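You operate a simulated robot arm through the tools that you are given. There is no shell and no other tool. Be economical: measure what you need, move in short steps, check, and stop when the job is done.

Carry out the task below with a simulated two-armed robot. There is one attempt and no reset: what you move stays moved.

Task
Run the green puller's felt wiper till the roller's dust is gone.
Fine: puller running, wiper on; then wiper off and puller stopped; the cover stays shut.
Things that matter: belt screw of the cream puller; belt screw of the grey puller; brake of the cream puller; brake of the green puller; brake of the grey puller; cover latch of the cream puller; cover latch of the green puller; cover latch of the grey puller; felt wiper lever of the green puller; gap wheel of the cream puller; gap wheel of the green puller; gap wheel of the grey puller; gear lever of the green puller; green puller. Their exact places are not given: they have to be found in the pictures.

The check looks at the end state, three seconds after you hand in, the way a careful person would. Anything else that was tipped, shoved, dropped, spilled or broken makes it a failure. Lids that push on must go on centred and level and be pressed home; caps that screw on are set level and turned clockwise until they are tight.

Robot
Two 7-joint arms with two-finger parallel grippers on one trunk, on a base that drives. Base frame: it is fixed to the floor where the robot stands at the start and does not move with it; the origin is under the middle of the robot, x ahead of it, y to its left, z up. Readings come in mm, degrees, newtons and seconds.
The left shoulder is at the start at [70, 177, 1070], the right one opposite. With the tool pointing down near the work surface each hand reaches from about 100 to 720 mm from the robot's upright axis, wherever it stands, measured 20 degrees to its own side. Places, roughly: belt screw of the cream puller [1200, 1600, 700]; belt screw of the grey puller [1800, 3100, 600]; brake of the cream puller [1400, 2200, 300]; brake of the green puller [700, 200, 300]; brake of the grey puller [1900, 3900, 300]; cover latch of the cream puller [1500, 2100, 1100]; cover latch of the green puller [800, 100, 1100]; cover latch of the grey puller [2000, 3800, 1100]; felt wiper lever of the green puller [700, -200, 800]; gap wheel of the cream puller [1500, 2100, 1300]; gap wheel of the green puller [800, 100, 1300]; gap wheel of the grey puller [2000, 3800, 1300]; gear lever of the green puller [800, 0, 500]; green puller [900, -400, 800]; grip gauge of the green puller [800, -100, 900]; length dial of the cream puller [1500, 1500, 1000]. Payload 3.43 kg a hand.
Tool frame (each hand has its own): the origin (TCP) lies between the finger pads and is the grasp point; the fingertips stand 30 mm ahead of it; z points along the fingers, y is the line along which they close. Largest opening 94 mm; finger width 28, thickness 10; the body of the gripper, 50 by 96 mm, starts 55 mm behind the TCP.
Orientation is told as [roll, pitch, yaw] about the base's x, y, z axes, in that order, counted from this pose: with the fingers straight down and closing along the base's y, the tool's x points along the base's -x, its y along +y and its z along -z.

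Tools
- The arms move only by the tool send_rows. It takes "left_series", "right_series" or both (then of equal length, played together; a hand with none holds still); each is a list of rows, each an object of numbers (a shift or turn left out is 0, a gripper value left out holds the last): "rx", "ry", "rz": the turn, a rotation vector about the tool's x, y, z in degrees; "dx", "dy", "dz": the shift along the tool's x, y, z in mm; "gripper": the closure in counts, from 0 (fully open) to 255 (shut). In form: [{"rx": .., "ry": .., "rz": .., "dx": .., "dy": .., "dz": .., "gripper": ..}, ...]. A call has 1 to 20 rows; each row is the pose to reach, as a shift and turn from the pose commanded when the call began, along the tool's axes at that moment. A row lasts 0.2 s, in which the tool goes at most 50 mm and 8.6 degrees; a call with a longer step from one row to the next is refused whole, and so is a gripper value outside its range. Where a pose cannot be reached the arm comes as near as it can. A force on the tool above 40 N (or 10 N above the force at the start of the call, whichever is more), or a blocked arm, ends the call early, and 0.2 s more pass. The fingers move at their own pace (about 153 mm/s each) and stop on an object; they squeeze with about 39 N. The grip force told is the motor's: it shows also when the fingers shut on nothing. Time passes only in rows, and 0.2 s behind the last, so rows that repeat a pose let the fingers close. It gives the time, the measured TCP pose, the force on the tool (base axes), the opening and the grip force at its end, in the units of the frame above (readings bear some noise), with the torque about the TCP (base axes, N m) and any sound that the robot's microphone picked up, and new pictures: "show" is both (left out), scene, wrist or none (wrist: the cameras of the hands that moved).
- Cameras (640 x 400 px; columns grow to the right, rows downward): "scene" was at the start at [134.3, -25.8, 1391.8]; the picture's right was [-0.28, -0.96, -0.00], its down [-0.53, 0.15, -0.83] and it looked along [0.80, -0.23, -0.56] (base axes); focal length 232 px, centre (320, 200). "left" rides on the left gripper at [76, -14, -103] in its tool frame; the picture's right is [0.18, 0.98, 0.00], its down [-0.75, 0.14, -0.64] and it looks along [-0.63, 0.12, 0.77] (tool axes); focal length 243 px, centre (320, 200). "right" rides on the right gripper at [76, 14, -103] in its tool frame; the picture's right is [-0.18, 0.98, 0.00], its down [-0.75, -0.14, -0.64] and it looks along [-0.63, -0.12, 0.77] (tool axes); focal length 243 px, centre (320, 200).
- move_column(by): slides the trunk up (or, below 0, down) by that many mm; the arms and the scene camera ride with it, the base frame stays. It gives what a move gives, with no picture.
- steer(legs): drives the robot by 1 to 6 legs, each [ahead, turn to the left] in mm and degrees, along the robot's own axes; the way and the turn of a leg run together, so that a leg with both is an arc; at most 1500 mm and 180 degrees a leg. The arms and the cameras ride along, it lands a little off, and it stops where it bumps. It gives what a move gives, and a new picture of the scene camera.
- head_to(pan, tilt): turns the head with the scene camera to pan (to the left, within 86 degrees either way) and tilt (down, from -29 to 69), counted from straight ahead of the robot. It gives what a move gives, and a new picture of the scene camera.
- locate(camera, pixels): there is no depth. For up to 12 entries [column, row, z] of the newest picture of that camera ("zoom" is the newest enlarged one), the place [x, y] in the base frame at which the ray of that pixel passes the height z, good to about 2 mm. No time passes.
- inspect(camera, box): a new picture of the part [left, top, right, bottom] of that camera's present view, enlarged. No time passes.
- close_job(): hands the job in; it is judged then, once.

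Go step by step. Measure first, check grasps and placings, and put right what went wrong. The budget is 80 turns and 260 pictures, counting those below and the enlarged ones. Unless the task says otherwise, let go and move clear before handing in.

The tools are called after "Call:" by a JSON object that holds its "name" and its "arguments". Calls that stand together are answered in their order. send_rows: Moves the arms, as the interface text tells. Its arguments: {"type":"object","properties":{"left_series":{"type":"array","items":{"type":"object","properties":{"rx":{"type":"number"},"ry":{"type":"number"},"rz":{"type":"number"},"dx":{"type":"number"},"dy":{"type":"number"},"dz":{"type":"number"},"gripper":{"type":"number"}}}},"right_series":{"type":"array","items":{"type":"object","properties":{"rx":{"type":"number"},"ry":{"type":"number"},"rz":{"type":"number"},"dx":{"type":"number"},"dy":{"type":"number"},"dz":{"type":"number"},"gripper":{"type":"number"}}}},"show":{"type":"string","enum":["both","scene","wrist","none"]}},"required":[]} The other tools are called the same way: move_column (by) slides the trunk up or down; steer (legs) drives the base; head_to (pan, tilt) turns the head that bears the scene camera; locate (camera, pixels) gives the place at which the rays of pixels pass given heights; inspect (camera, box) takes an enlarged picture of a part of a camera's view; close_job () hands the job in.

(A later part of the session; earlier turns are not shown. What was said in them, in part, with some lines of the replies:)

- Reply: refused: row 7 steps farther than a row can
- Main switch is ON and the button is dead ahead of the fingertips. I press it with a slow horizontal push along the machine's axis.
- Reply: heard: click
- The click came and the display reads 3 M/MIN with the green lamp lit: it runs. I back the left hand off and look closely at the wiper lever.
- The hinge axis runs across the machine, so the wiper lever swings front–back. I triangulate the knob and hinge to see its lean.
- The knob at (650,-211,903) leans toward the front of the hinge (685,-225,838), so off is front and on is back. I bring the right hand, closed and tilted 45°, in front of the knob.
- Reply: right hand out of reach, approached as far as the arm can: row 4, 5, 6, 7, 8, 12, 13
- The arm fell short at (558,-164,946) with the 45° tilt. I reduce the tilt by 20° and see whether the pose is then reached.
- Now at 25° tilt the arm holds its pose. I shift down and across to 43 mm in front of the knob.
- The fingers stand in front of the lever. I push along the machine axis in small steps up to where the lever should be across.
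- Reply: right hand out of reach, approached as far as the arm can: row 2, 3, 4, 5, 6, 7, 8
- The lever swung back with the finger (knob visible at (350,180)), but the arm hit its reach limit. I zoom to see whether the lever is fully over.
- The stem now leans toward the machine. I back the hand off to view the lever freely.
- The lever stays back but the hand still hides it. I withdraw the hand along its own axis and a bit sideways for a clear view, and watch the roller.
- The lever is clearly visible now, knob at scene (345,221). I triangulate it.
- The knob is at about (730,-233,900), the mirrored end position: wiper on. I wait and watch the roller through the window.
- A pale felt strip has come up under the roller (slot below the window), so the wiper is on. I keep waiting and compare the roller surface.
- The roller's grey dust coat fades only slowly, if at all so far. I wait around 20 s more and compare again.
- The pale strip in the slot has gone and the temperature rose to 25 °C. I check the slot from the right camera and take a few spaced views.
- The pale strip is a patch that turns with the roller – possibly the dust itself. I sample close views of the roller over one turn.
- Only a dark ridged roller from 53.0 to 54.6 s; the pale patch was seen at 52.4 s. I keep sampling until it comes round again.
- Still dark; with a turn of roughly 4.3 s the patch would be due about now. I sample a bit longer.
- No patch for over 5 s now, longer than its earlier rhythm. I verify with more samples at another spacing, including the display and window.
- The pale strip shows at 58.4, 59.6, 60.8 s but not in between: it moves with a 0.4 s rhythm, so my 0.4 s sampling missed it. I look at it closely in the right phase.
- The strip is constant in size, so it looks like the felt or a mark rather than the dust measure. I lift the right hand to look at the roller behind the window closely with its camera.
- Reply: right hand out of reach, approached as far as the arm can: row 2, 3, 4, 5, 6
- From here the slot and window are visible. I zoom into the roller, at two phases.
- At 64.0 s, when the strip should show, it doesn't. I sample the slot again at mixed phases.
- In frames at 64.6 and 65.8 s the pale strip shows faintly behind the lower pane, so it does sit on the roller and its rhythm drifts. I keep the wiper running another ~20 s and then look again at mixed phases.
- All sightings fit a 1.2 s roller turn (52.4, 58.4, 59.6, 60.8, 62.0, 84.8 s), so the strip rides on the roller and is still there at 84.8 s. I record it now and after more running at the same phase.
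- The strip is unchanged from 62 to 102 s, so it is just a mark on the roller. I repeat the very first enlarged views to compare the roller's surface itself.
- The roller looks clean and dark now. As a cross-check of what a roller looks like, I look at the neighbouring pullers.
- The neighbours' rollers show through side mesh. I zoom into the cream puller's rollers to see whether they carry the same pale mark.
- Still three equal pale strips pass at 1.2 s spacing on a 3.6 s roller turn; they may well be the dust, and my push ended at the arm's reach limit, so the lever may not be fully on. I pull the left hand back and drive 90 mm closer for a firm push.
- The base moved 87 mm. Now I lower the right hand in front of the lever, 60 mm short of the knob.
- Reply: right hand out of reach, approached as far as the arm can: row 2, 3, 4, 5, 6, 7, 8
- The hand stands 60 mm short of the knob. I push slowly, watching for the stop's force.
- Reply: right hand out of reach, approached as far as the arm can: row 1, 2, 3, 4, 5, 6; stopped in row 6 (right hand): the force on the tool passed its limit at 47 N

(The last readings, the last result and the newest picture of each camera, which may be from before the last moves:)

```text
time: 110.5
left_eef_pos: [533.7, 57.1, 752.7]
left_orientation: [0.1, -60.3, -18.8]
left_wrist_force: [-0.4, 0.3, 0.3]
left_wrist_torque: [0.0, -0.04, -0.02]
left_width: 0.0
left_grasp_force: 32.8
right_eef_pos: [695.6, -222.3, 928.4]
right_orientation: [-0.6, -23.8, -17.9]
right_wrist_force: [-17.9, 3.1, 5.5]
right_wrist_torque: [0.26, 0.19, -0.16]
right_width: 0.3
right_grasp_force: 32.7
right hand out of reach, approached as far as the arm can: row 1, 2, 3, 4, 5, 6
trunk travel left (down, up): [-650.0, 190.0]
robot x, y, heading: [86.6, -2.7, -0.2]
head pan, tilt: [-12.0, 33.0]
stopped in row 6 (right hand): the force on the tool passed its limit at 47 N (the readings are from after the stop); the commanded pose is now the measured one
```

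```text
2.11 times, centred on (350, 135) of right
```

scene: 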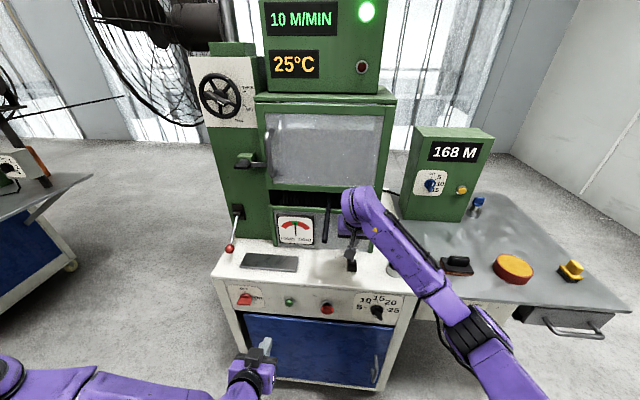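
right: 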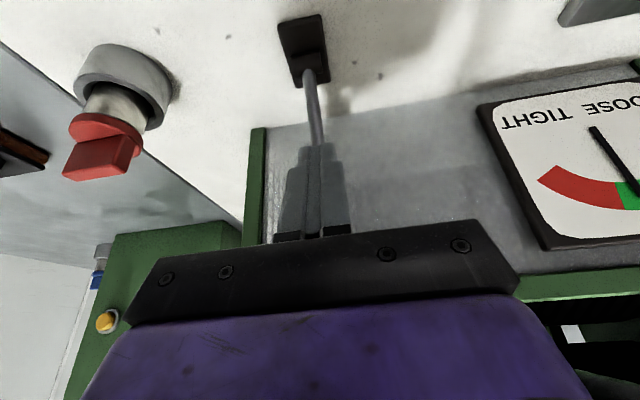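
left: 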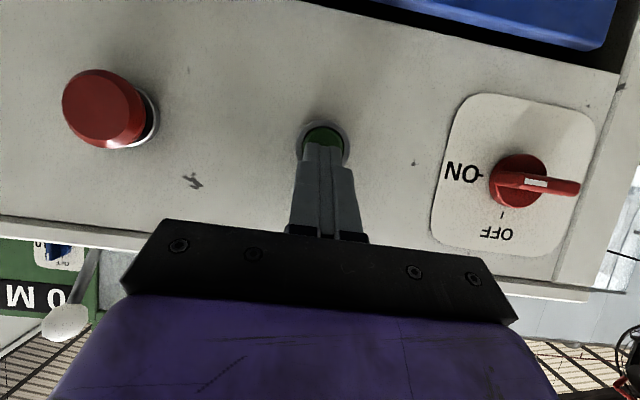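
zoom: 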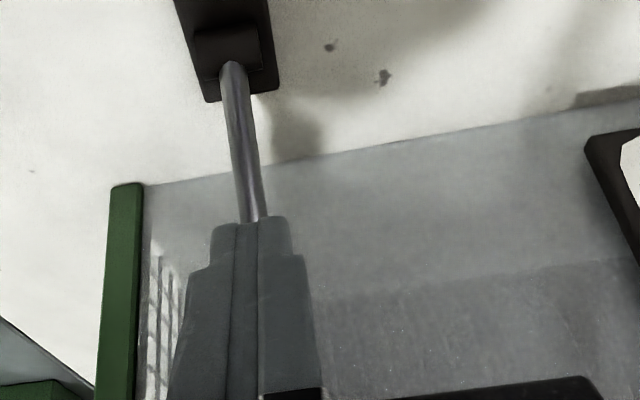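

The stop answered with 47 N, with the knob where it was before: the wiper had been fully on. I back off and look at the slot over a few phases.

Call:
{"name": "send_rows", "arguments": {"right_series": [{"dz": -18, "dx": 36}, {"dz": -35, "dx": 70}], "show": "none"}}

Call:
{"name": "inspect", "arguments": {"camera": "scene", "box": [260, 100, 395, 245]}}

Call:
{"name": "send_rows", "arguments": {"right_series": [{}], "show": "none"}}

Call:
{"name": "inspect", "arguments": {"camera": "scene", "box": [260, 180, 395, 215]}}

Call:
{"name": "send_rows", "arguments": {"right_series": [{}], "show": "none"}}

Call:
{"name": "inspect", "arguments": {"camera": "scene", "box": [260, 180, 395, 215]}}

Call:
{"name": "send_rows", "arguments": {"right_series": [{}], "show": "none"}}

Call:
{"name": "inspect", "arguments": {"camera": "scene", "box": [260, 180, 395, 215]}}

```text
time: 111.1
left_eef_pos: [536.0, 57.1, 752.5]
left_orientation: [-0.1, -60.1, -18.7]
left_wrist_force: [-0.9, 0.0, 0.3]
left_wrist_torque: [-0.01, 0.0, 0.0]
left_width: 0.0
left_grasp_force: 33.2
right_eef_pos: [624.0, -197.3, 930.4]
right_orientation: [-0.8, -23.8, -17.9]
right_wrist_force: [-0.1, 0.6, 0.0]
right_wrist_torque: [0.0, 0.02, 0.02]
right_width: 0.2
right_grasp_force: 33.1
trunk travel left (down, up): [-650.0, 190.0]
robot x, y, heading: [90.5, 0.6, -0.0]
head pan, tilt: [-12.0, 33.0]
```

```text
2.76 times, centred on (328, 172) of scene
```

zoom: 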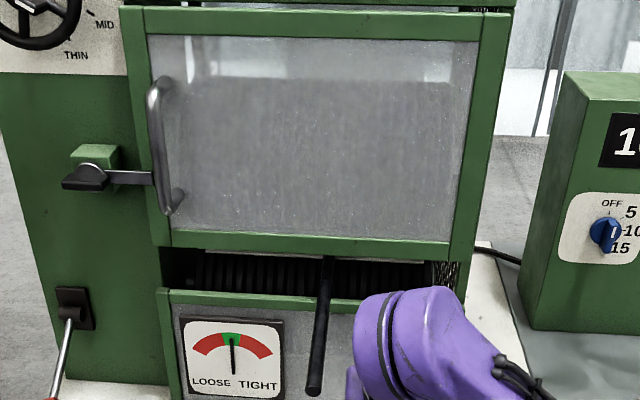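

```text
time: 111.5
left_eef_pos: [536.9, 58.0, 751.6]
left_orientation: [0.1, -60.1, -18.7]
left_wrist_force: [-0.7, 0.0, 0.1]
left_wrist_torque: [0.0, -0.03, -0.02]
left_width: 0.1
left_grasp_force: 32.5
right_eef_pos: [622.8, -198.1, 929.6]
right_orientation: [-0.9, -23.9, -17.9]
right_wrist_force: [-1.0, 0.0, -0.1]
right_wrist_torque: [-0.02, 0.0, -0.04]
right_width: 0.0
right_grasp_force: 32.9
trunk travel left (down, up): [-650.0, 190.0]
robot x, y, heading: [88.6, -1.3, -0.3]
head pan, tilt: [-12.0, 33.0]
```

```text
4.74 times, centred on (328, 198) of scene
```

zoom: 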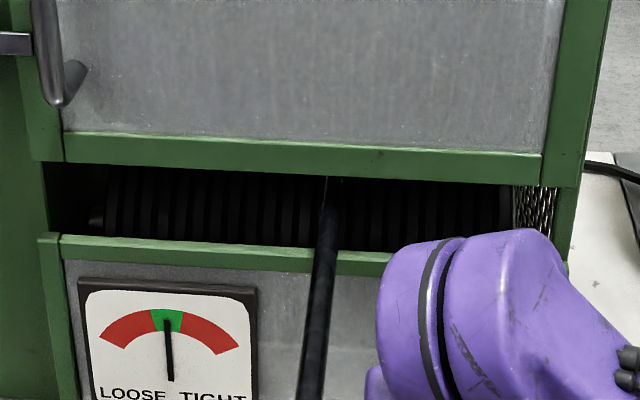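

```text
time: 111.9
left_eef_pos: [536.5, 57.1, 751.0]
left_orientation: [0.2, -60.1, -18.7]
left_wrist_force: [0.3, 0.3, 0.0]
left_wrist_torque: [-0.01, -0.03, 0.0]
left_width: 0.1
left_grasp_force: 33.0
right_eef_pos: [624.9, -197.5, 929.6]
right_orientation: [-0.8, -23.8, -17.9]
right_wrist_force: [-0.2, 0.3, -1.4]
right_wrist_torque: [0.03, 0.0, 0.02]
right_width: 0.0
right_grasp_force: 32.7
trunk travel left (down, up): [-650.0, 190.0]
robot x, y, heading: [86.9, -0.3, -0.3]
head pan, tilt: [-12.0, 33.0]
```

```text
4.74 times, centred on (328, 198) of scene
```

zoom: 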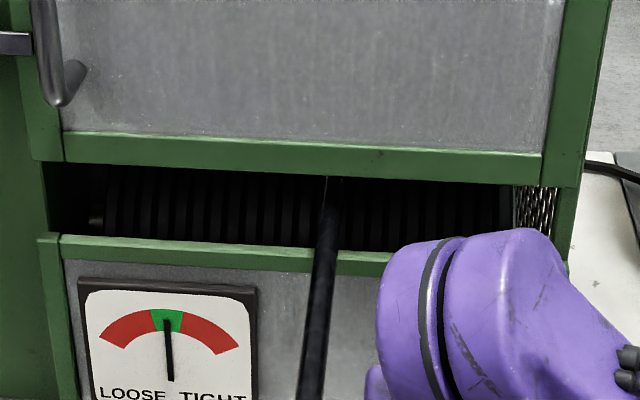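

```text
time: 112.3
left_eef_pos: [536.5, 56.3, 751.9]
left_orientation: [0.1, -60.1, -18.7]
left_wrist_force: [0.3, -0.2, 0.0]
left_wrist_torque: [0.02, 0.0, -0.02]
left_width: 0.0
left_grasp_force: 32.8
right_eef_pos: [624.7, -198.0, 929.9]
right_orientation: [-0.7, -23.8, -17.8]
right_wrist_force: [0.8, -0.3, 0.4]
right_wrist_torque: [-0.03, 0.01, 0.01]
right_width: 0.1
right_grasp_force: 33.7
trunk travel left (down, up): [-650.0, 190.0]
robot x, y, heading: [91.2, -0.7, -0.2]
head pan, tilt: [-12.0, 33.0]
```

```text
4.74 times, centred on (328, 198) of scene
```

zoom: 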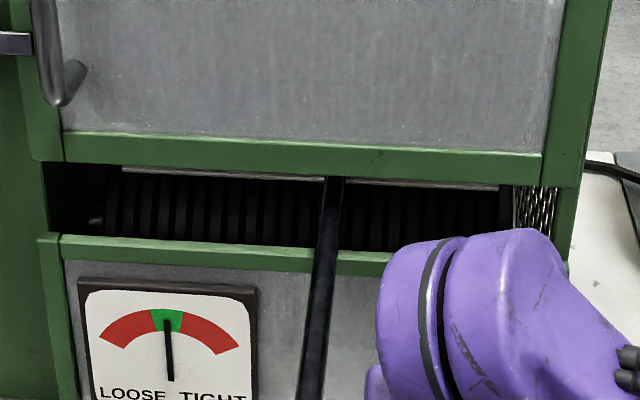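

The strips run unchanged, so they are marks that show the roller turning, while the roller face behind them is dark. I give the wiper a generous further half minute, then back off and drive 60 mm nearer so I can grip the knob.

Call:
{"name": "send_rows", "arguments": {"right_series": [{"dz": -17, "dx": 36}, {"dz": -25, "dx": 54}, {"dz": -25, "dx": 54}, {"dz": -25, "dx": 54}, {"dz": -25, "dx": 54}, {"dz": -25, "dx": 54}, {"dz": -25, "dx": 54}, {"dz": -25, "dx": 54}, {"dz": -25, "dx": 54}, {"dz": -25, "dx": 54}, {"dz": -25, "dx": 54}, {"dz": -25, "dx": 54}, {"dz": -25, "dx": 54}, {"dz": -25, "dx": 54}, {"dz": -25, "dx": 54}, {"dz": -25, "dx": 54}, {"dz": -25, "dx": 54}, {"dz": -25, "dx": 54}, {"dz": -25, "dx": 54}, {"dz": -25, "dx": 54}], "show": "none"}}

Call:
{"name": "send_rows", "arguments": {"right_series": [{}, {}, {}, {}, {}, {}, {}, {}, {}, {}, {}, {}, {}, {}, {}, {}, {}, {}, {}, {}], "show": "none"}}

Call:
{"name": "send_rows", "arguments": {"right_series": [{}, {}, {}, {}, {}, {}, {}, {}, {}, {}, {}, {}, {}, {}, {}, {}, {}, {}, {}, {}], "show": "none"}}

Call:
{"name": "send_rows", "arguments": {"right_series": [{}, {}, {}, {}, {}, {}, {}, {}, {}, {}, {}, {}, {}, {}, {}, {}, {}, {}, {}, {}], "show": "none"}}

Call:
{"name": "send_rows", "arguments": {"right_series": [{}, {}, {}, {}, {}, {}, {}, {}, {}, {}, {}, {}, {}, {}, {}, {}, {}, {}, {}, {}], "show": "none"}}

Call:
{"name": "steer", "arguments": {"legs": [[60, 0]]}}

Call:
{"name": "inspect", "arguments": {"camera": "right", "box": [220, 40, 480, 230]}}

```text
time: 116.5
left_eef_pos: [536.5, 56.6, 751.5]
left_orientation: [0.0, -60.1, -18.7]
left_wrist_force: [0.2, 0.0, -0.2]
left_wrist_torque: [-0.01, 0.0, 0.0]
left_width: 0.0
left_grasp_force: 33.1
right_eef_pos: [577.9, -187.3, 924.4]
right_orientation: [-0.7, -23.7, -17.8]
right_wrist_force: [0.9, 0.6, -0.4]
right_wrist_torque: [0.03, -0.02, -0.02]
right_width: 0.0
right_grasp_force: 33.5
right hand out of reach, approached as far as the arm can: row 2, 3, 4, 5, 6, 7, 8, 9, 10, 11, 12, 13, 14, 15, 16, 17, 18, 19, 20
trunk travel left (down, up): [-650.0, 190.0]
robot x, y, heading: [90.2, -3.7, -0.0]
head pan, tilt: [-12.0, 33.0]
```

```text
time: 120.7
left_eef_pos: [537.2, 57.8, 752.2]
left_orientation: [0.1, -60.1, -18.7]
left_wrist_force: [0.5, -0.1, -0.5]
left_wrist_torque: [0.06, 0.02, 0.0]
left_width: 0.0
left_grasp_force: 32.4
right_eef_pos: [579.1, -186.7, 925.3]
right_orientation: [-0.7, -23.8, -17.7]
right_wrist_force: [-1.1, -0.2, -1.0]
right_wrist_torque: [0.01, 0.01, 0.0]
right_width: 0.1
right_grasp_force: 33.3
trunk travel left (down, up): [-650.0, 190.0]
robot x, y, heading: [85.3, 2.1, -0.0]
head pan, tilt: [-12.0, 33.0]
```

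```text
time: 124.9
left_eef_pos: [535.9, 55.5, 752.3]
left_orientation: [0.0, -60.1, -18.7]
left_wrist_force: [-0.3, -0.1, 0.1]
left_wrist_torque: [-0.02, 0.0, 0.01]
left_width: 0.0
left_grasp_force: 32.9
right_eef_pos: [576.9, -186.5, 924.7]
right_orientation: [-0.7, -23.8, -17.7]
right_wrist_force: [-0.1, 0.1, 0.2]
right_wrist_torque: [-0.02, 0.01, 0.0]
right_width: 0.0
right_grasp_force: 32.8
trunk travel left (down, up): [-650.0, 190.0]
robot x, y, heading: [86.2, -2.1, -0.1]
head pan, tilt: [-12.0, 33.0]
```

```text
time: 129.1
left_eef_pos: [536.8, 57.0, 752.9]
left_orientation: [0.1, -60.2, -18.7]
left_wrist_force: [0.8, 0.2, -0.2]
left_wrist_torque: [-0.06, -0.01, 0.0]
left_width: 0.0
left_grasp_force: 33.2
right_eef_pos: [578.3, -186.3, 925.4]
right_orientation: [-0.7, -23.7, -17.7]
right_wrist_force: [0.6, -0.1, 0.6]
right_wrist_torque: [-0.01, 0.0, 0.02]
right_width: 0.0
right_grasp_force: 33.5
trunk travel left (down, up): [-650.0, 190.0]
robot x, y, heading: [89.5, 0.8, -0.3]
head pan, tilt: [-12.0, 33.0]
```

```text
time: 133.3
left_eef_pos: [537.6, 56.6, 751.7]
left_orientation: [0.0, -60.2, -18.7]
left_wrist_force: [0.0, -0.2, 0.3]
left_wrist_torque: [-0.02, 0.03, 0.03]
left_width: 0.1
left_grasp_force: 32.9
right_eef_pos: [579.1, -187.2, 924.7]
right_orientation: [-0.7, -23.8, -17.7]
right_wrist_force: [0.6, 0.0, 1.1]
right_wrist_torque: [-0.02, 0.0, -0.01]
right_width: 0.1
right_grasp_force: 32.8
trunk travel left (down, up): [-650.0, 190.0]
robot x, y, heading: [86.8, 3.4, -0.1]
head pan, tilt: [-12.0, 33.0]
```

```text
time: 134.3
left_eef_pos: [598.3, 58.5, 752.3]
left_orientation: [0.1, -60.1, -18.6]
left_wrist_force: [0.3, 0.6, -0.1]
left_wrist_torque: [0.04, 0.03, 0.0]
left_width: 0.0
left_grasp_force: 32.3
right_eef_pos: [641.1, -185.8, 924.4]
right_orientation: [-0.7, -23.7, -17.6]
right_wrist_force: [0.1, -1.4, -0.3]
right_wrist_torque: [0.0, 0.03, -0.01]
right_width: 0.4
right_grasp_force: 32.8
trunk travel left (down, up): [-650.0, 190.0]
robot x, y, heading: [149.0, 1.4, -0.0]
head pan, tilt: [-12.0, 33.0]
```

scene: 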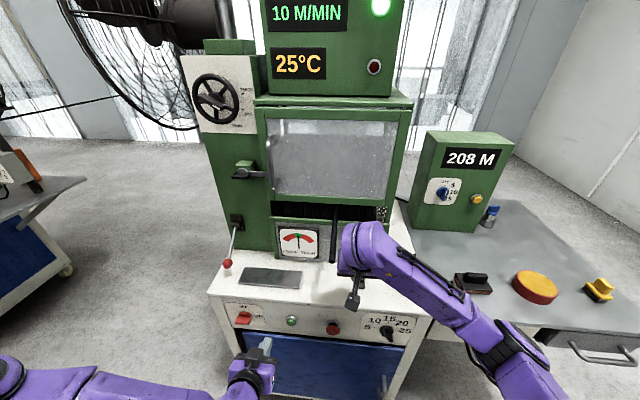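

```text
2.11 times, centred on (350, 135) of right
```

zoom: 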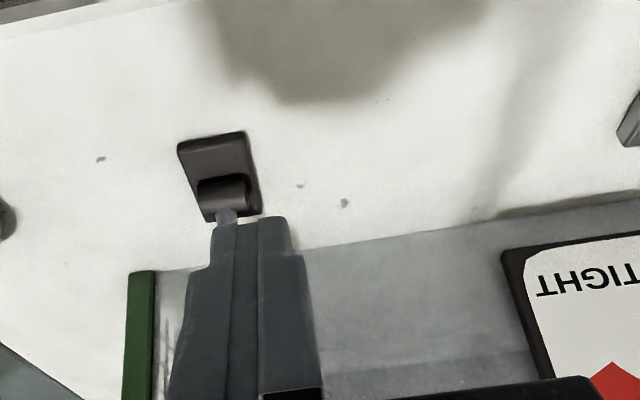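

The knob is slightly to the right of my fingers' line and ~93 mm ahead. I open partly, shift over and straddle the knob.

Call:
{"name": "send_rows", "arguments": {"right_series": [{"dy": -16, "dz": 9, "dx": 4, "gripper": 125}, {"dy": -16, "dz": 9, "dx": 4, "gripper": 125}, {"dy": -16, "dz": 19, "dx": -19, "gripper": 125}, {"dy": -16, "dz": 29, "dx": -42, "gripper": 125}, {"dy": -16, "dz": 38, "dx": -62, "gripper": 125}, {"dy": -16, "dz": 46.6, "dx": -81, "gripper": 125}]}}

Call:
{"name": "inspect", "arguments": {"camera": "right", "box": [220, 40, 480, 230]}}

```text
time: 135.7
left_eef_pos: [597.2, 57.6, 751.3]
left_orientation: [0.0, -60.0, -18.6]
left_wrist_force: [0.2, -0.9, 0.0]
left_wrist_torque: [-0.01, 0.0, 0.01]
left_width: 0.0
left_grasp_force: 32.3
right_eef_pos: [723.1, -227.1, 918.7]
right_orientation: [-1.3, -23.6, -17.4]
right_wrist_force: [0.2, 0.2, 0.5]
right_wrist_torque: [-0.01, -0.04, -0.04]
right_width: 47.9
right_grasp_force: 0.0
right hand out of reach, approached as far as the arm can: row 6
trunk travel left (down, up): [-650.0, 190.0]
robot x, y, heading: [147.7, 1.4, -0.1]
head pan, tilt: [-12.0, 33.0]
```

scene: 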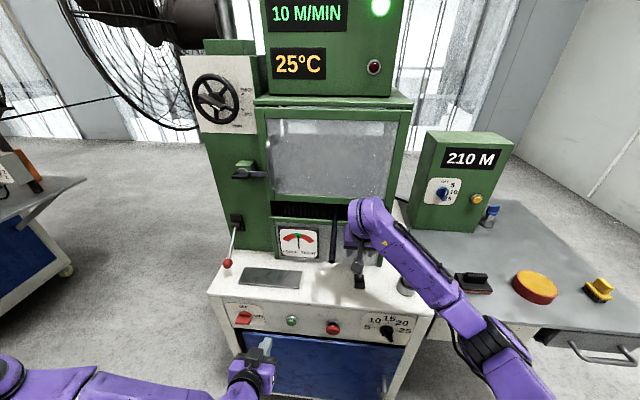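
right: 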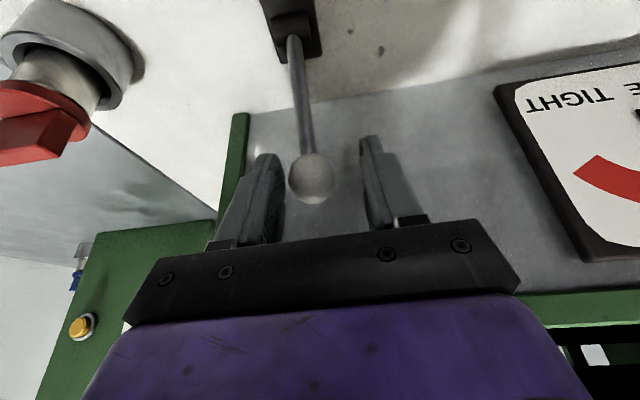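

```text
2.11 times, centred on (350, 135) of right
```

zoom: 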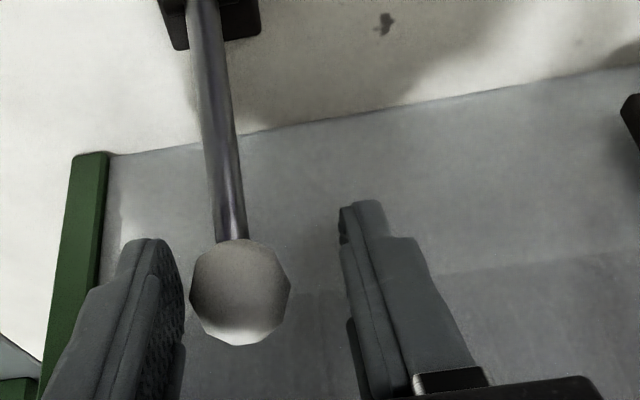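

The knob sits between the fingers, about 5 mm toward the left finger in the picture. I centre and close.

Call:
{"name": "send_rows", "arguments": {"right_series": [{"dy": -5.5, "gripper": 125}, {"dy": -5.5, "gripper": 255}, {"dy": -5.5, "gripper": 255}, {"dy": -5.5, "gripper": 255}], "show": "wrist"}}

```text
time: 136.7
left_eef_pos: [596.4, 56.7, 751.2]
left_orientation: [0.1, -60.1, -18.7]
left_wrist_force: [0.5, -0.5, 0.5]
left_wrist_torque: [0.02, 0.05, -0.01]
left_width: 0.0
left_grasp_force: 32.8
right_eef_pos: [720.3, -232.1, 923.5]
right_orientation: [-1.3, -23.6, -17.5]
right_wrist_force: [-2.3, -6.8, 0.3]
right_wrist_torque: [-0.2, -0.02, -0.14]
right_width: 28.4
right_grasp_force: 45.1
right hand out of reach, approached as far as the arm can: row 1, 2, 3, 4
trunk travel left (down, up): [-650.0, 190.0]
robot x, y, heading: [150.1, -3.0, 0.0]
head pan, tilt: [-12.0, 33.0]
```

right: 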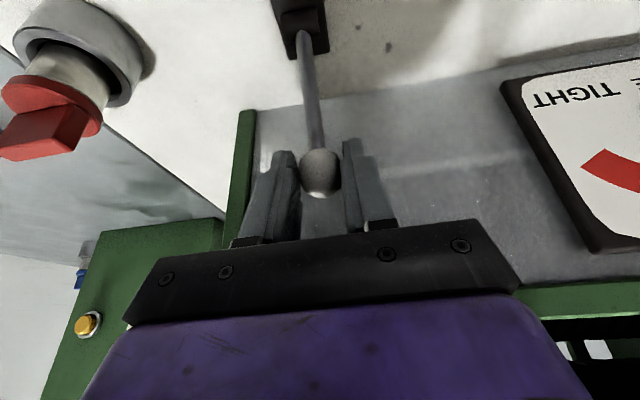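

The knob is gripped (28 mm). I pull it back along its arc toward the front.

Call:
{"name": "send_rows", "arguments": {"right_series": [{"dz": -9.7, "dx": 12.1}, {"dz": -19.4, "dx": 24.3}, {"dz": -26.3, "dx": 37.6}, {"dz": -29.7, "dx": 50.3}, {"dz": -30.9, "dx": 62.9}, {"dz": -32.2, "dx": 73.3}, {"dz": -34.6, "dx": 78.8}]}}

```text
time: 138.3
left_eef_pos: [596.0, 56.5, 752.3]
left_orientation: [0.2, -60.1, -18.9]
left_wrist_force: [0.0, -0.6, -0.1]
left_wrist_torque: [0.0, 0.0, -0.01]
left_width: 0.0
left_grasp_force: 33.3
right_eef_pos: [639.2, -204.5, 920.6]
right_orientation: [-0.5, -23.8, -17.6]
right_wrist_force: [0.1, -0.1, -0.2]
right_wrist_torque: [0.01, 0.03, -0.02]
right_width: 0.0
right_grasp_force: 32.7
trunk travel left (down, up): [-650.0, 190.0]
robot x, y, heading: [148.8, 4.0, 0.4]
head pan, tilt: [-12.0, 33.0]
```

scene: 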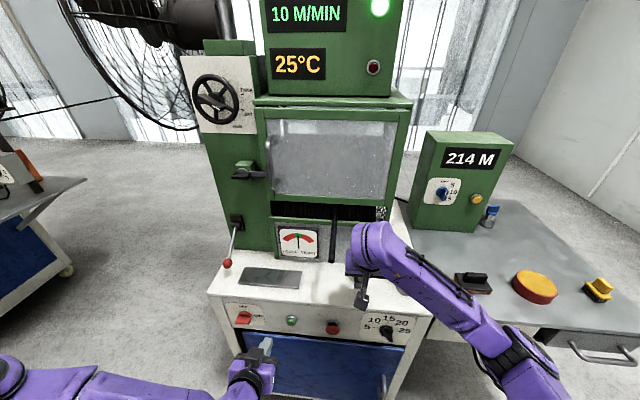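
right: 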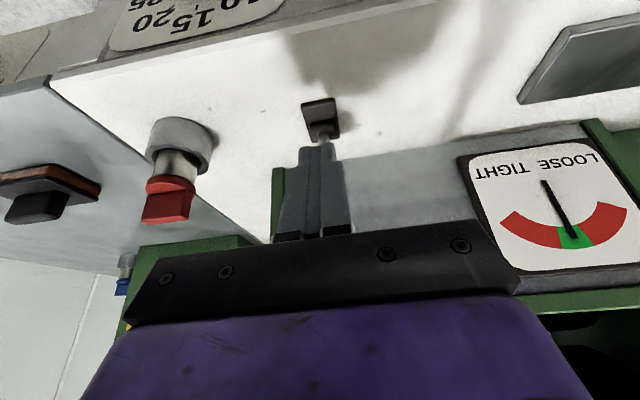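

The fingers slid off the knob because the grip was too high on it. The arm seems limited by the outward yaw, so I turn the hand to yaw 0, open it and view the lever.

Call:
{"name": "send_rows", "arguments": {"right_series": [{"rx": -2.4, "rz": -5.5, "dz": -4, "dx": 9, "gripper": 125}, {"rx": -4.8, "rz": -11, "dz": -8, "dx": 18, "gripper": 125}, {"rx": -7.2, "rz": -16.5, "dz": -8, "dx": 18, "gripper": 125}]}}

```text
time: 139.1
left_eef_pos: [597.1, 58.0, 752.2]
left_orientation: [0.0, -60.0, -18.6]
left_wrist_force: [0.2, -0.6, 0.4]
left_wrist_torque: [-0.03, -0.02, -0.01]
left_width: 0.1
left_grasp_force: 33.1
right_eef_pos: [621.7, -194.4, 922.8]
right_orientation: [-1.0, -23.5, 0.6]
right_wrist_force: [0.3, 0.1, -0.7]
right_wrist_torque: [-0.02, 0.01, 0.0]
right_width: 48.0
right_grasp_force: 0.0
trunk travel left (down, up): [-650.0, 190.0]
robot x, y, heading: [147.5, 1.6, 0.0]
head pan, tilt: [-12.0, 33.0]
```

scene: 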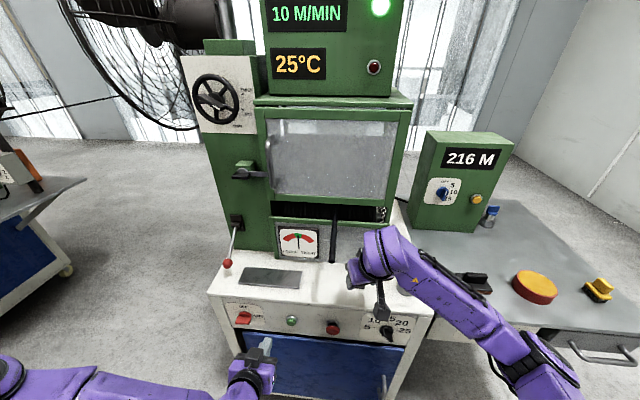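
right: 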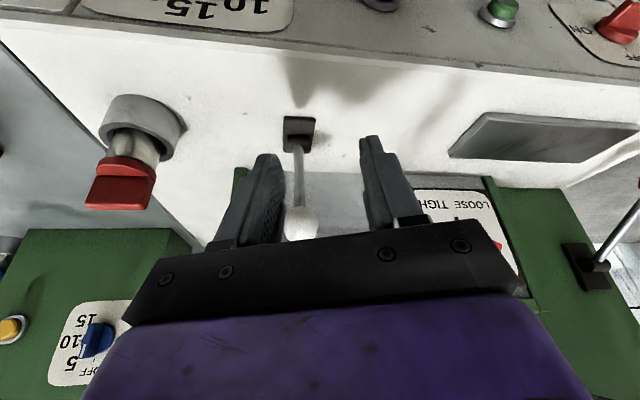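

The knob is still back, visible at (302,222) between the fingers. I approach about two thirds of the way at lower height and check alignment.

Call:
{"name": "send_rows", "arguments": {"right_series": [{"dy": -10, "dz": 20, "dx": -10}, {"dy": -20, "dz": 28, "dx": -25}, {"dy": -30, "dz": 38, "dx": -42}, {"dy": -36, "dz": 45, "dx": -58}], "show": "wrist"}}

```text
time: 140.1
left_eef_pos: [597.7, 58.2, 751.7]
left_orientation: [0.0, -60.2, -18.5]
left_wrist_force: [0.2, 0.3, -0.4]
left_wrist_torque: [-0.03, 0.03, -0.02]
left_width: 0.2
left_grasp_force: 33.3
right_eef_pos: [693.7, -231.1, 905.5]
right_orientation: [-1.1, -23.3, 0.7]
right_wrist_force: [0.1, 1.9, -0.3]
right_wrist_torque: [-0.04, 0.01, -0.03]
right_width: 49.4
right_grasp_force: 1.7
right hand out of reach, approached as far as the arm can: row 1, 2, 3
trunk travel left (down, up): [-650.0, 190.0]
robot x, y, heading: [147.5, -2.4, 0.2]
head pan, tilt: [-12.0, 33.0]
```

right: 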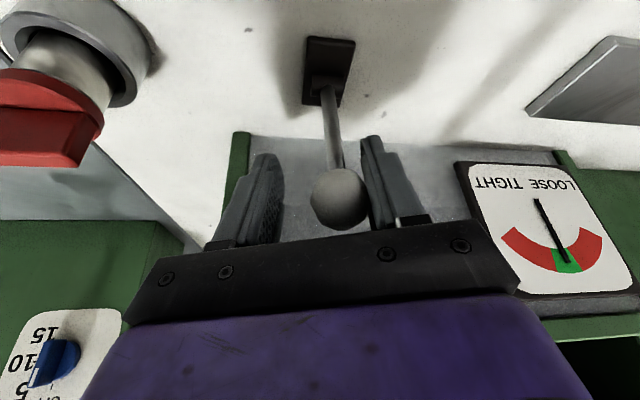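

The knob is now between the fingers but touching the +y one. I shift 9 mm over, go a little deeper and close.

Call:
{"name": "send_rows", "arguments": {"right_series": [{"dy": 9, "gripper": 125}, {"dy": 9, "dx": -7.3, "dz": 3.2, "gripper": 125}, {"dy": 9, "dx": -7.3, "dz": 3.2, "gripper": 255}, {"dy": 9, "dx": -7.3, "dz": 3.2, "gripper": 255}, {"dy": 9, "dx": -7.3, "dz": 3.2, "gripper": 255}], "show": "wrist"}}

```text
time: 141.3
left_eef_pos: [597.2, 60.2, 750.9]
left_orientation: [-0.2, -60.1, -18.4]
left_wrist_force: [0.3, -0.4, -0.1]
left_wrist_torque: [-0.01, -0.04, -0.05]
left_width: 0.0
left_grasp_force: 33.0
right_eef_pos: [699.8, -221.3, 905.8]
right_orientation: [-0.7, -23.5, 0.5]
right_wrist_force: [-3.1, 11.3, -3.2]
right_wrist_torque: [0.2, 0.36, -0.1]
right_width: 31.9
right_grasp_force: 45.3
trunk travel left (down, up): [-650.0, 190.0]
robot x, y, heading: [148.7, -4.3, 0.2]
head pan, tilt: [-12.0, 33.0]
```

right: 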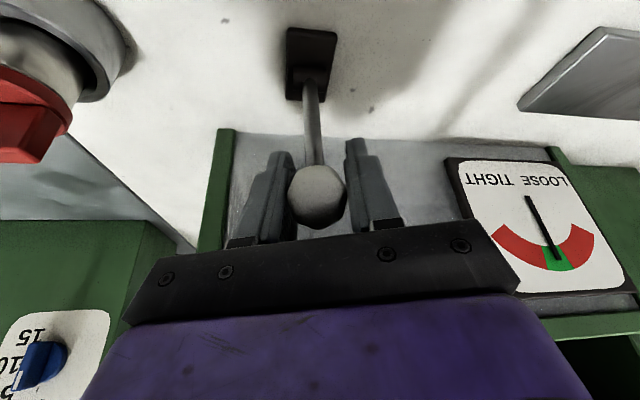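

A firm grip on the knob's full width (32 mm). I pull it toward the front along its arc.

Call:
{"name": "send_rows", "arguments": {"right_series": [{"dz": -4.5, "dx": 10.4, "dy": 3.8}, {"dz": -8.2, "dx": 21.3, "dy": 7.6}, {"dz": -9.9, "dx": 32.9, "dy": 11.4}, {"dz": -10.9, "dx": 44.9, "dy": 15.2}, {"dz": -11, "dx": 55.2, "dy": 18.4}, {"dz": -11.2, "dx": 63.4, "dy": 21}]}}

```text
time: 142.4
left_eef_pos: [596.8, 54.3, 751.9]
left_orientation: [0.3, -59.8, -19.0]
left_wrist_force: [0.7, -0.2, 0.2]
left_wrist_torque: [0.0, 0.0, 0.02]
left_width: 0.0
left_grasp_force: 32.7
right_eef_pos: [659.2, -211.7, 898.0]
right_orientation: [-1.5, -23.3, -0.5]
right_wrist_force: [-6.5, -32.3, -9.4]
right_wrist_torque: [0.16, -0.37, -0.02]
right_width: 28.5
right_grasp_force: 45.1
right hand out of reach, approached as far as the arm can: row 3, 4, 5
trunk travel left (down, up): [-650.0, 190.0]
robot x, y, heading: [147.9, -0.5, -0.5]
head pan, tilt: [-12.0, 33.0]
stopped in row 5 (right hand): the force on the tool passed its limit at 67 N (the readings are from after the stop); the commanded pose is now the measured one
```

scene: 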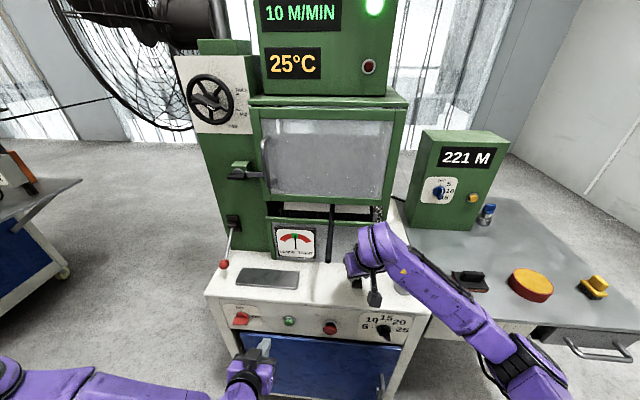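
right: 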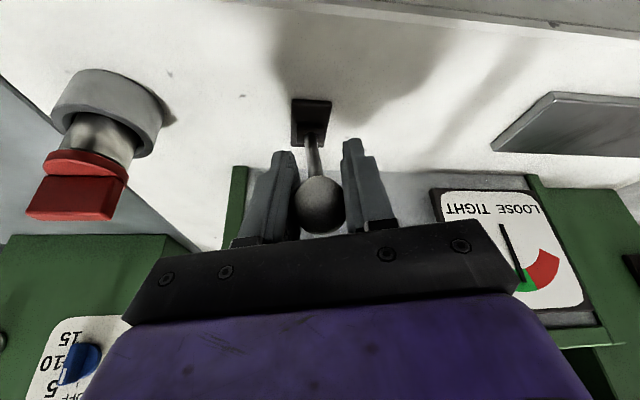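

The pull stopped on sideways force with the hand at (659,-212), nearly the lever's front end. I open the fingers to release the strain and look.

Call:
{"name": "send_rows", "arguments": {"right_series": [{"gripper": 125}, {"gripper": 125}], "show": "wrist"}}

Call:
{"name": "inspect", "arguments": {"camera": "right", "box": [220, 60, 440, 240]}}

Call:
{"name": "inspect", "arguments": {"camera": "scene", "box": [320, 210, 420, 300]}}

```text
time: 143.0
left_eef_pos: [596.7, 56.7, 753.4]
left_orientation: [0.1, -60.0, -18.7]
left_wrist_force: [0.0, -0.5, -0.5]
left_wrist_torque: [0.01, 0.03, -0.02]
left_width: 0.1
left_grasp_force: 33.1
right_eef_pos: [657.7, -205.3, 899.4]
right_orientation: [-1.4, -23.4, 0.0]
right_wrist_force: [0.4, -0.7, 0.0]
right_wrist_torque: [-0.02, 0.01, 0.01]
right_width: 47.7
right_grasp_force: 0.0
trunk travel left (down, up): [-650.0, 190.0]
robot x, y, heading: [145.0, -1.9, -0.4]
head pan, tilt: [-12.0, 33.0]
```

right: 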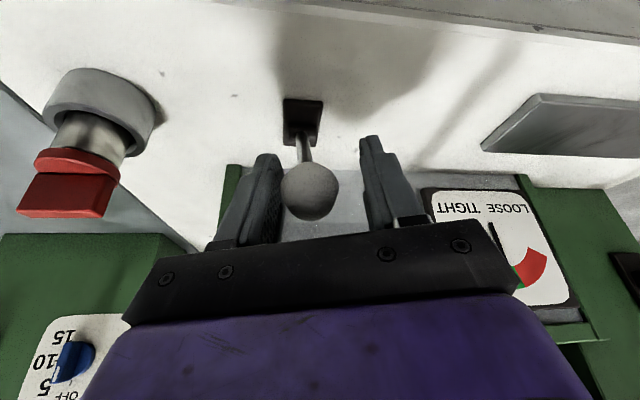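

```text
2.22 times, centred on (330, 150) of right
```

zoom: 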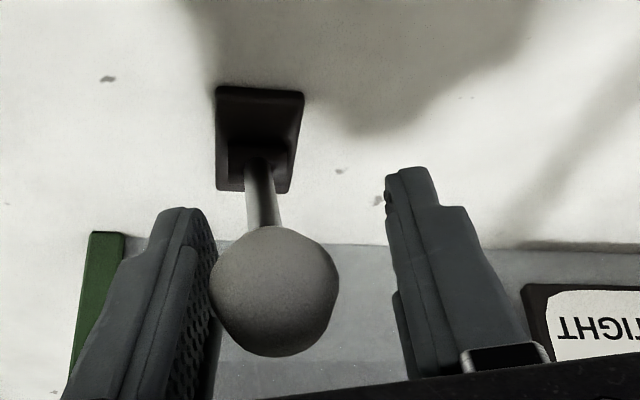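

```text
4.44 times, centred on (370, 255) of scene
```

zoom: 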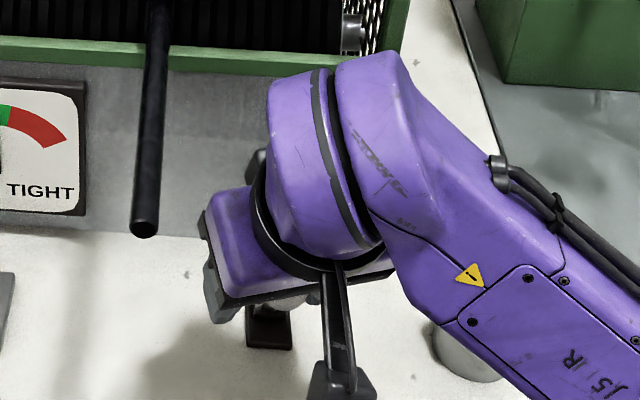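

The knob is still a bit short of its front end and lies near the −y finger. I centre on it, regrip and pull the last stretch.

Call:
{"name": "send_rows", "arguments": {"right_series": [{"dy": -9, "gripper": 125}, {"dy": -9, "gripper": 125}, {"dy": -9, "gripper": 255}, {"dy": -9, "gripper": 255}, {"dy": -9, "gripper": 255}, {"dy": -7.5, "dx": 5, "dz": -1, "gripper": 255}, {"dy": -6, "dx": 10, "dz": -2, "gripper": 255}, {"dy": -4.5, "dx": 15, "dz": -3, "gripper": 255}, {"dy": -3, "dx": 20, "dz": -4, "gripper": 255}, {"dy": -1, "dx": 26, "dz": -5, "gripper": 255}], "show": "wrist"}}

```text
time: 144.9
left_eef_pos: [600.2, 57.5, 750.7]
left_orientation: [0.0, -59.8, -18.7]
left_wrist_force: [0.6, 0.1, 0.0]
left_wrist_torque: [0.0, -0.03, 0.04]
left_width: 0.2
left_grasp_force: 32.2
right_eef_pos: [652.8, -208.8, 898.5]
right_orientation: [-2.3, -23.8, -0.1]
right_wrist_force: [19.8, -6.5, -9.0]
right_wrist_torque: [-0.18, 0.85, -0.07]
right_width: 28.6
right_grasp_force: 45.3
right hand out of reach, approached as far as the arm can: row 7, 8, 9
trunk travel left (down, up): [-650.0, 190.0]
robot x, y, heading: [146.6, 1.5, -0.5]
head pan, tilt: [-12.0, 33.0]
stopped in row 9 (right hand): the force on the tool passed its limit at 46 N (the readings are from after the stop); the commanded pose is now the measured one
```

right: 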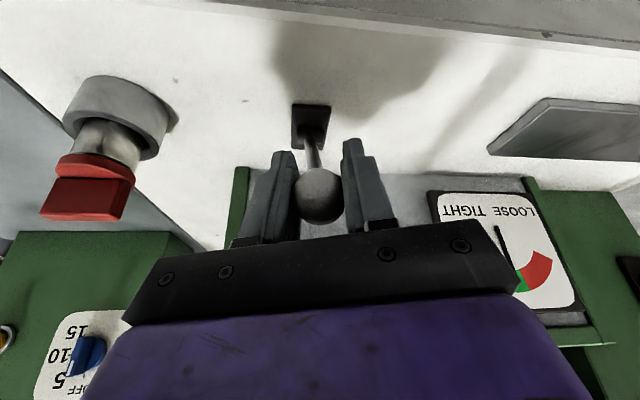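

The pull met the stop (46 N) with the knob back at its starting place (653,-209,898): wiper off. I let go and withdraw along the fingers, then check.

Call:
{"name": "send_rows", "arguments": {"right_series": [{"gripper": 100}, {"gripper": 100}, {"gripper": 100, "dz": -30}, {"gripper": 100, "dz": -70}, {"gripper": 100, "dz": -110}, {"gripper": 100, "dz": -150, "dy": -30}, {"gripper": 100, "dz": -180, "dy": -70}]}}

Call:
{"name": "inspect", "arguments": {"camera": "scene", "box": [260, 190, 420, 300]}}

```text
time: 146.5
left_eef_pos: [596.8, 54.8, 751.4]
left_orientation: [0.3, -60.1, -18.9]
left_wrist_force: [0.1, 0.3, -0.2]
left_wrist_torque: [0.0, -0.02, 0.01]
left_width: 0.1
left_grasp_force: 32.7
right_eef_pos: [571.5, -273.2, 1066.7]
right_orientation: [-2.1, -24.0, -0.2]
right_wrist_force: [-0.6, -0.5, 0.5]
right_wrist_torque: [0.05, -0.02, 0.03]
right_width: 57.1
right_grasp_force: 0.0
trunk travel left (down, up): [-650.0, 190.0]
robot x, y, heading: [150.5, 0.0, -0.4]
head pan, tilt: [-12.0, 33.0]
```

scene: 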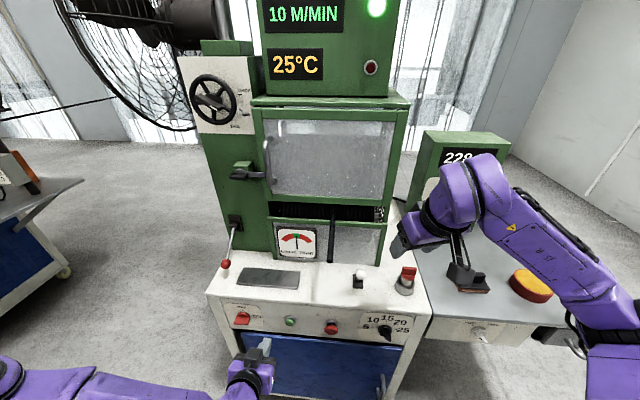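
right: 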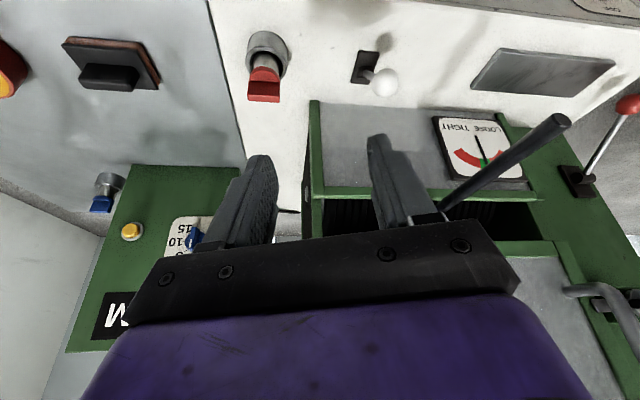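

```text
3.64 times, centred on (340, 245) of scene
```

zoom: 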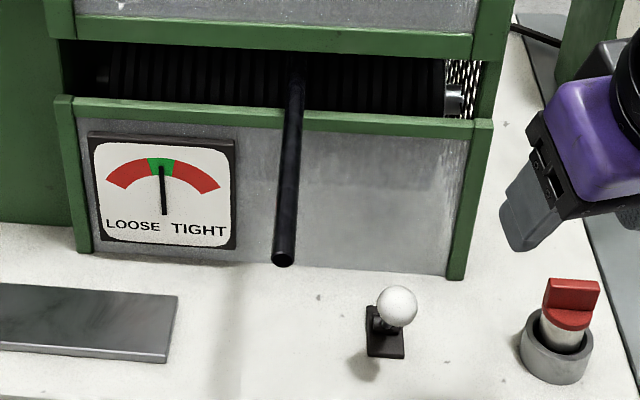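

The lever stands in its starting position again; wiper off. Now the left hand goes across to the red stop button, staying 50 mm clear.

Call:
{"name": "send_rows", "arguments": {"left_series": [{"dz": -13, "dx": 7.5}, {"dz": -13, "dx": 7.5, "dy": -41}, {"dz": -13, "dx": 7.5, "dy": -82}, {"dz": -13, "dx": 7.5, "dy": -123}, {"dz": -13, "dx": 7.5, "dy": -164}]}}

Call:
{"name": "locate", "arguments": {"camera": "scene", "pixels": [[331, 328, 740], [331, 328, 750], [331, 328, 760]]}}

```text
time: 147.7
left_eef_pos: [529.8, -96.8, 750.2]
left_orientation: [0.2, -60.0, -18.8]
left_wrist_force: [0.8, -0.4, -0.8]
left_wrist_torque: [-0.01, 0.0, 0.01]
left_width: 0.0
left_grasp_force: 33.0
right_eef_pos: [570.8, -272.5, 1066.9]
right_orientation: [-2.0, -23.9, -0.2]
right_wrist_force: [-0.3, 0.2, -0.1]
right_wrist_torque: [-0.01, -0.03, 0.0]
right_width: 57.1
right_grasp_force: 0.1
trunk travel left (down, up): [-650.0, 190.0]
robot x, y, heading: [146.9, 1.6, 0.1]
head pan, tilt: [-12.0, 33.0]
```

scene: 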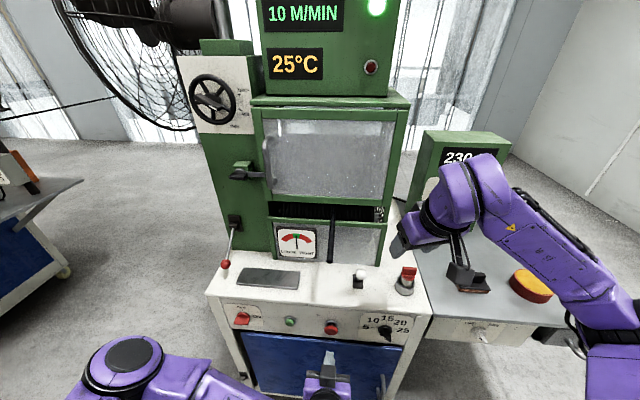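
left: 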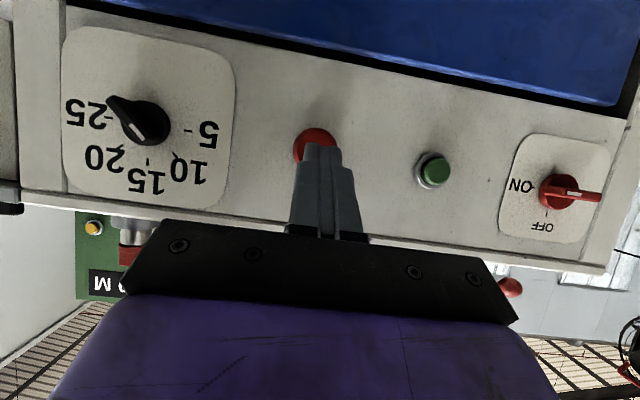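

```text
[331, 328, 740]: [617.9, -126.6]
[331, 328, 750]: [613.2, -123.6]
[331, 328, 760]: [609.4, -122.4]
```

The fingers line up with the red button. I press it along the machine axis.

Call:
{"name": "send_rows", "arguments": {"left_series": [{"dz": 34.6, "dx": -20}, {"dz": 43.3, "dx": -25}, {"dz": 46.8, "dx": -27}, {"dz": 50.2, "dx": -29}, {"dz": 53.7, "dx": -31}, {"dz": 57.2, "dx": -33}]}}

```text
time: 149.1
left_eef_pos: [588.1, -112.5, 751.0]
left_orientation: [-0.1, -59.9, -18.8]
left_wrist_force: [-22.8, 11.8, -0.1]
left_wrist_torque: [0.13, 0.04, 0.14]
left_width: 0.0
left_grasp_force: 33.7
right_eef_pos: [569.3, -270.0, 1069.6]
right_orientation: [-2.1, -24.1, -0.1]
right_wrist_force: [1.0, 0.1, -0.2]
right_wrist_torque: [0.01, 0.02, -0.03]
right_width: 57.2
right_grasp_force: 0.0
trunk travel left (down, up): [-650.0, 190.0]
robot x, y, heading: [147.4, -0.9, -0.5]
head pan, tilt: [-12.0, 33.0]
heard: click
```

scene: 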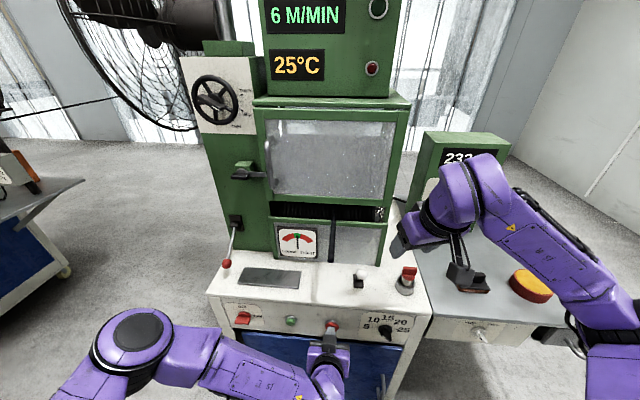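
left: 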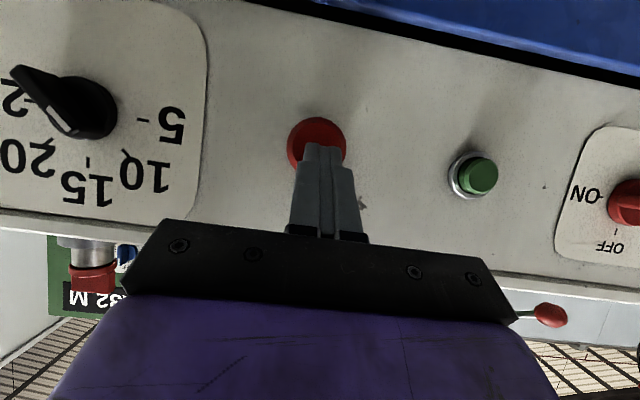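

A click, the green lamp is out and the speed falls (6 M/MIN). I back the left hand off and let it run down, then inspect the end state.

Call:
{"name": "send_rows", "arguments": {"left_series": [{"dz": -35, "dx": 20}, {"dz": -70, "dx": 40}, {"dz": -90, "dx": 52}, {"dz": -90, "dx": 52}, {"dz": -90, "dx": 52}, {"dz": -90, "dx": 52}, {"dz": -90, "dx": 52}, {"dz": -90, "dx": 52}, {"dz": -90, "dx": 52}, {"dz": -90, "dx": 52}, {"dz": -90, "dx": 52}, {"dz": -90, "dx": 52}, {"dz": -90, "dx": 52}, {"dz": -90, "dx": 52}, {"dz": -90, "dx": 52}], "show": "scene"}}

Call:
{"name": "inspect", "arguments": {"camera": "scene", "box": [230, 100, 430, 225]}}

Call:
{"name": "inspect", "arguments": {"camera": "scene", "box": [260, 190, 420, 345]}}

Call:
{"name": "inspect", "arguments": {"camera": "right", "box": [300, 20, 560, 240]}}

```text
time: 152.3
left_eef_pos: [495.3, -82.0, 752.4]
left_orientation: [0.1, -60.0, -18.6]
left_wrist_force: [0.7, -0.5, 0.7]
left_wrist_torque: [0.03, -0.02, 0.01]
left_width: 0.0
left_grasp_force: 33.1
right_eef_pos: [572.6, -270.6, 1066.9]
right_orientation: [-2.1, -23.9, -0.1]
right_wrist_force: [-0.1, -0.7, -0.5]
right_wrist_torque: [0.01, 0.0, -0.01]
right_width: 57.1
right_grasp_force: 0.1
trunk travel left (down, up): [-650.0, 190.0]
robot x, y, heading: [147.4, 2.5, -0.5]
head pan, tilt: [-12.0, 33.0]
```

scene: 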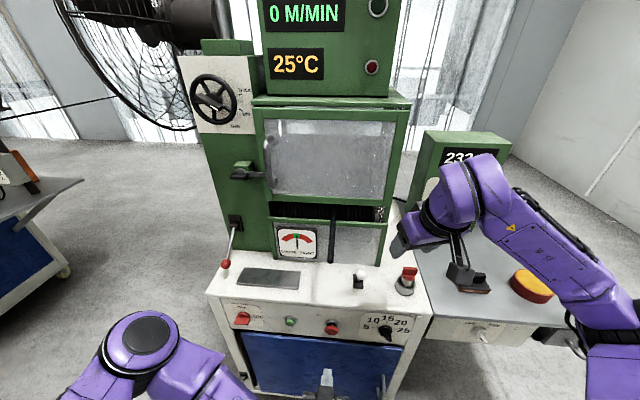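

```text
3.20 times, centred on (330, 162) of scene
```

zoom: 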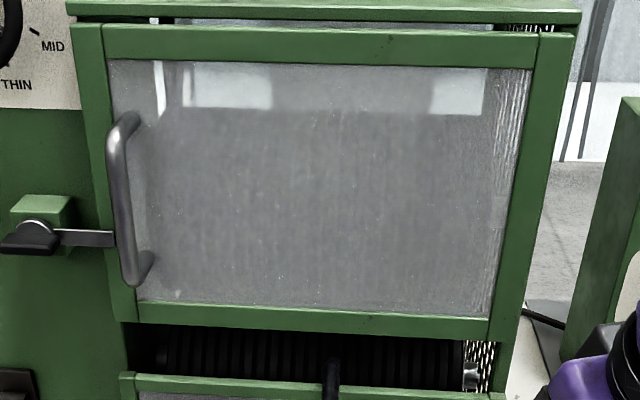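

```text
2.58 times, centred on (340, 268) of scene
```

zoom: 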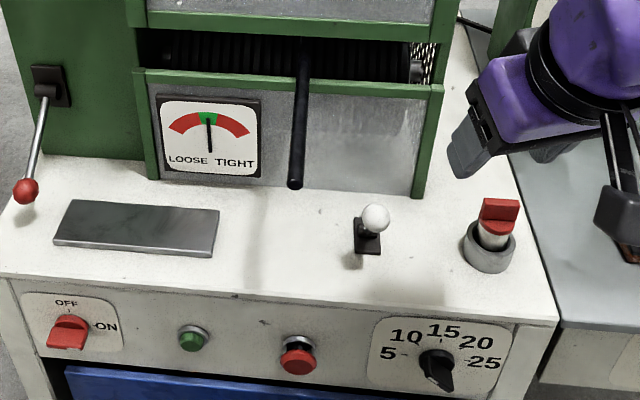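

```text
1.82 times, centred on (430, 130) of right
```

zoom: 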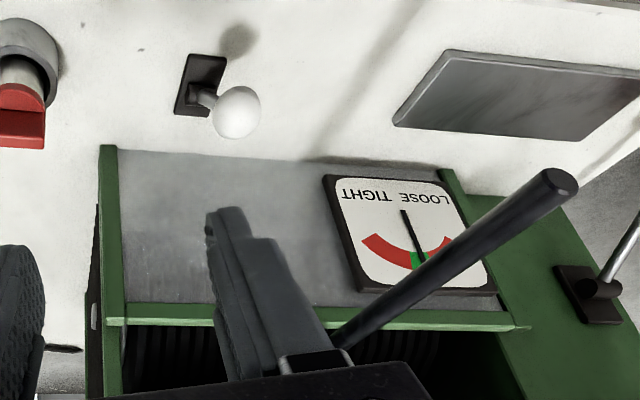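

0 M/MIN, lamp out, cover latched, main settings untouched. I triangulate the wiper knob once more to confirm it is at its off end.

Call:
{"name": "locate", "arguments": {"camera": "scene", "pixels": [[361.3, 275, 890], [361.3, 275, 900], [361.3, 275, 910]]}}

Call:
{"name": "locate", "arguments": {"camera": "right", "pixels": [[385, 81.6, 890], [385, 81.6, 900], [385, 81.6, 910]]}}

```text
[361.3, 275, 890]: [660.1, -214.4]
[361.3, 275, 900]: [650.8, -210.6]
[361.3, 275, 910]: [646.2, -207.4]
```

```text
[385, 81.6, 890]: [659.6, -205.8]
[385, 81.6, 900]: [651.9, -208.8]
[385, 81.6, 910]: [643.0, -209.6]
```

The knob is at (651,-210,900), exactly its starting off position. One last close look at the stopped roller for dust.

Call:
{"name": "inspect", "arguments": {"camera": "scene", "box": [265, 195, 395, 230]}}

Call:
{"name": "inspect", "arguments": {"camera": "scene", "box": [262, 110, 400, 205]}}

```text
4.92 times, centred on (330, 212) of scene
```

zoom: 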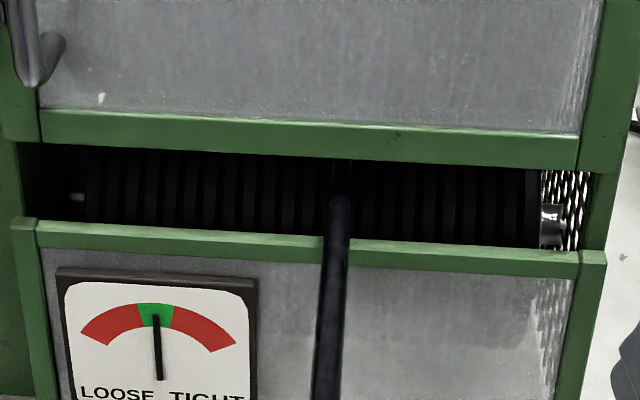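

```text
4.21 times, centred on (331, 158) of scene
```

zoom: 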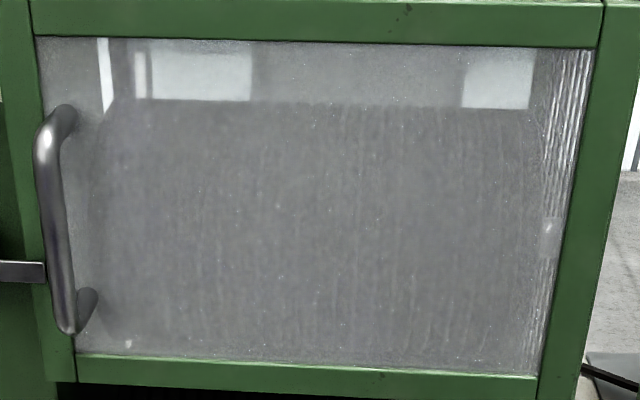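

The roller in the slot is dark, with no dust that I can see. The wiper is off, the puller is stopped, the cover is shut and both hands are clear, so I hand in.

Call:
{"name": "close_job", "arguments": {}}

```text
The job is handed in.
```

I ran the green puller with its felt wiper on for about two minutes, then put the wiper off and stopped the puller with the red button. I can't be sure the dust is fully gone. The roller looks dark and clean through the slot, but it looked dark there at the start too, and the grey window hides most of it. Three pale strips on the roller never changed during the run. I took them for marks rather than dust.

At hand-in the display read 0 M/MIN and the green lamp was out. The wiper lever was back where it started, the cover stayed latched, and both hands were clear.
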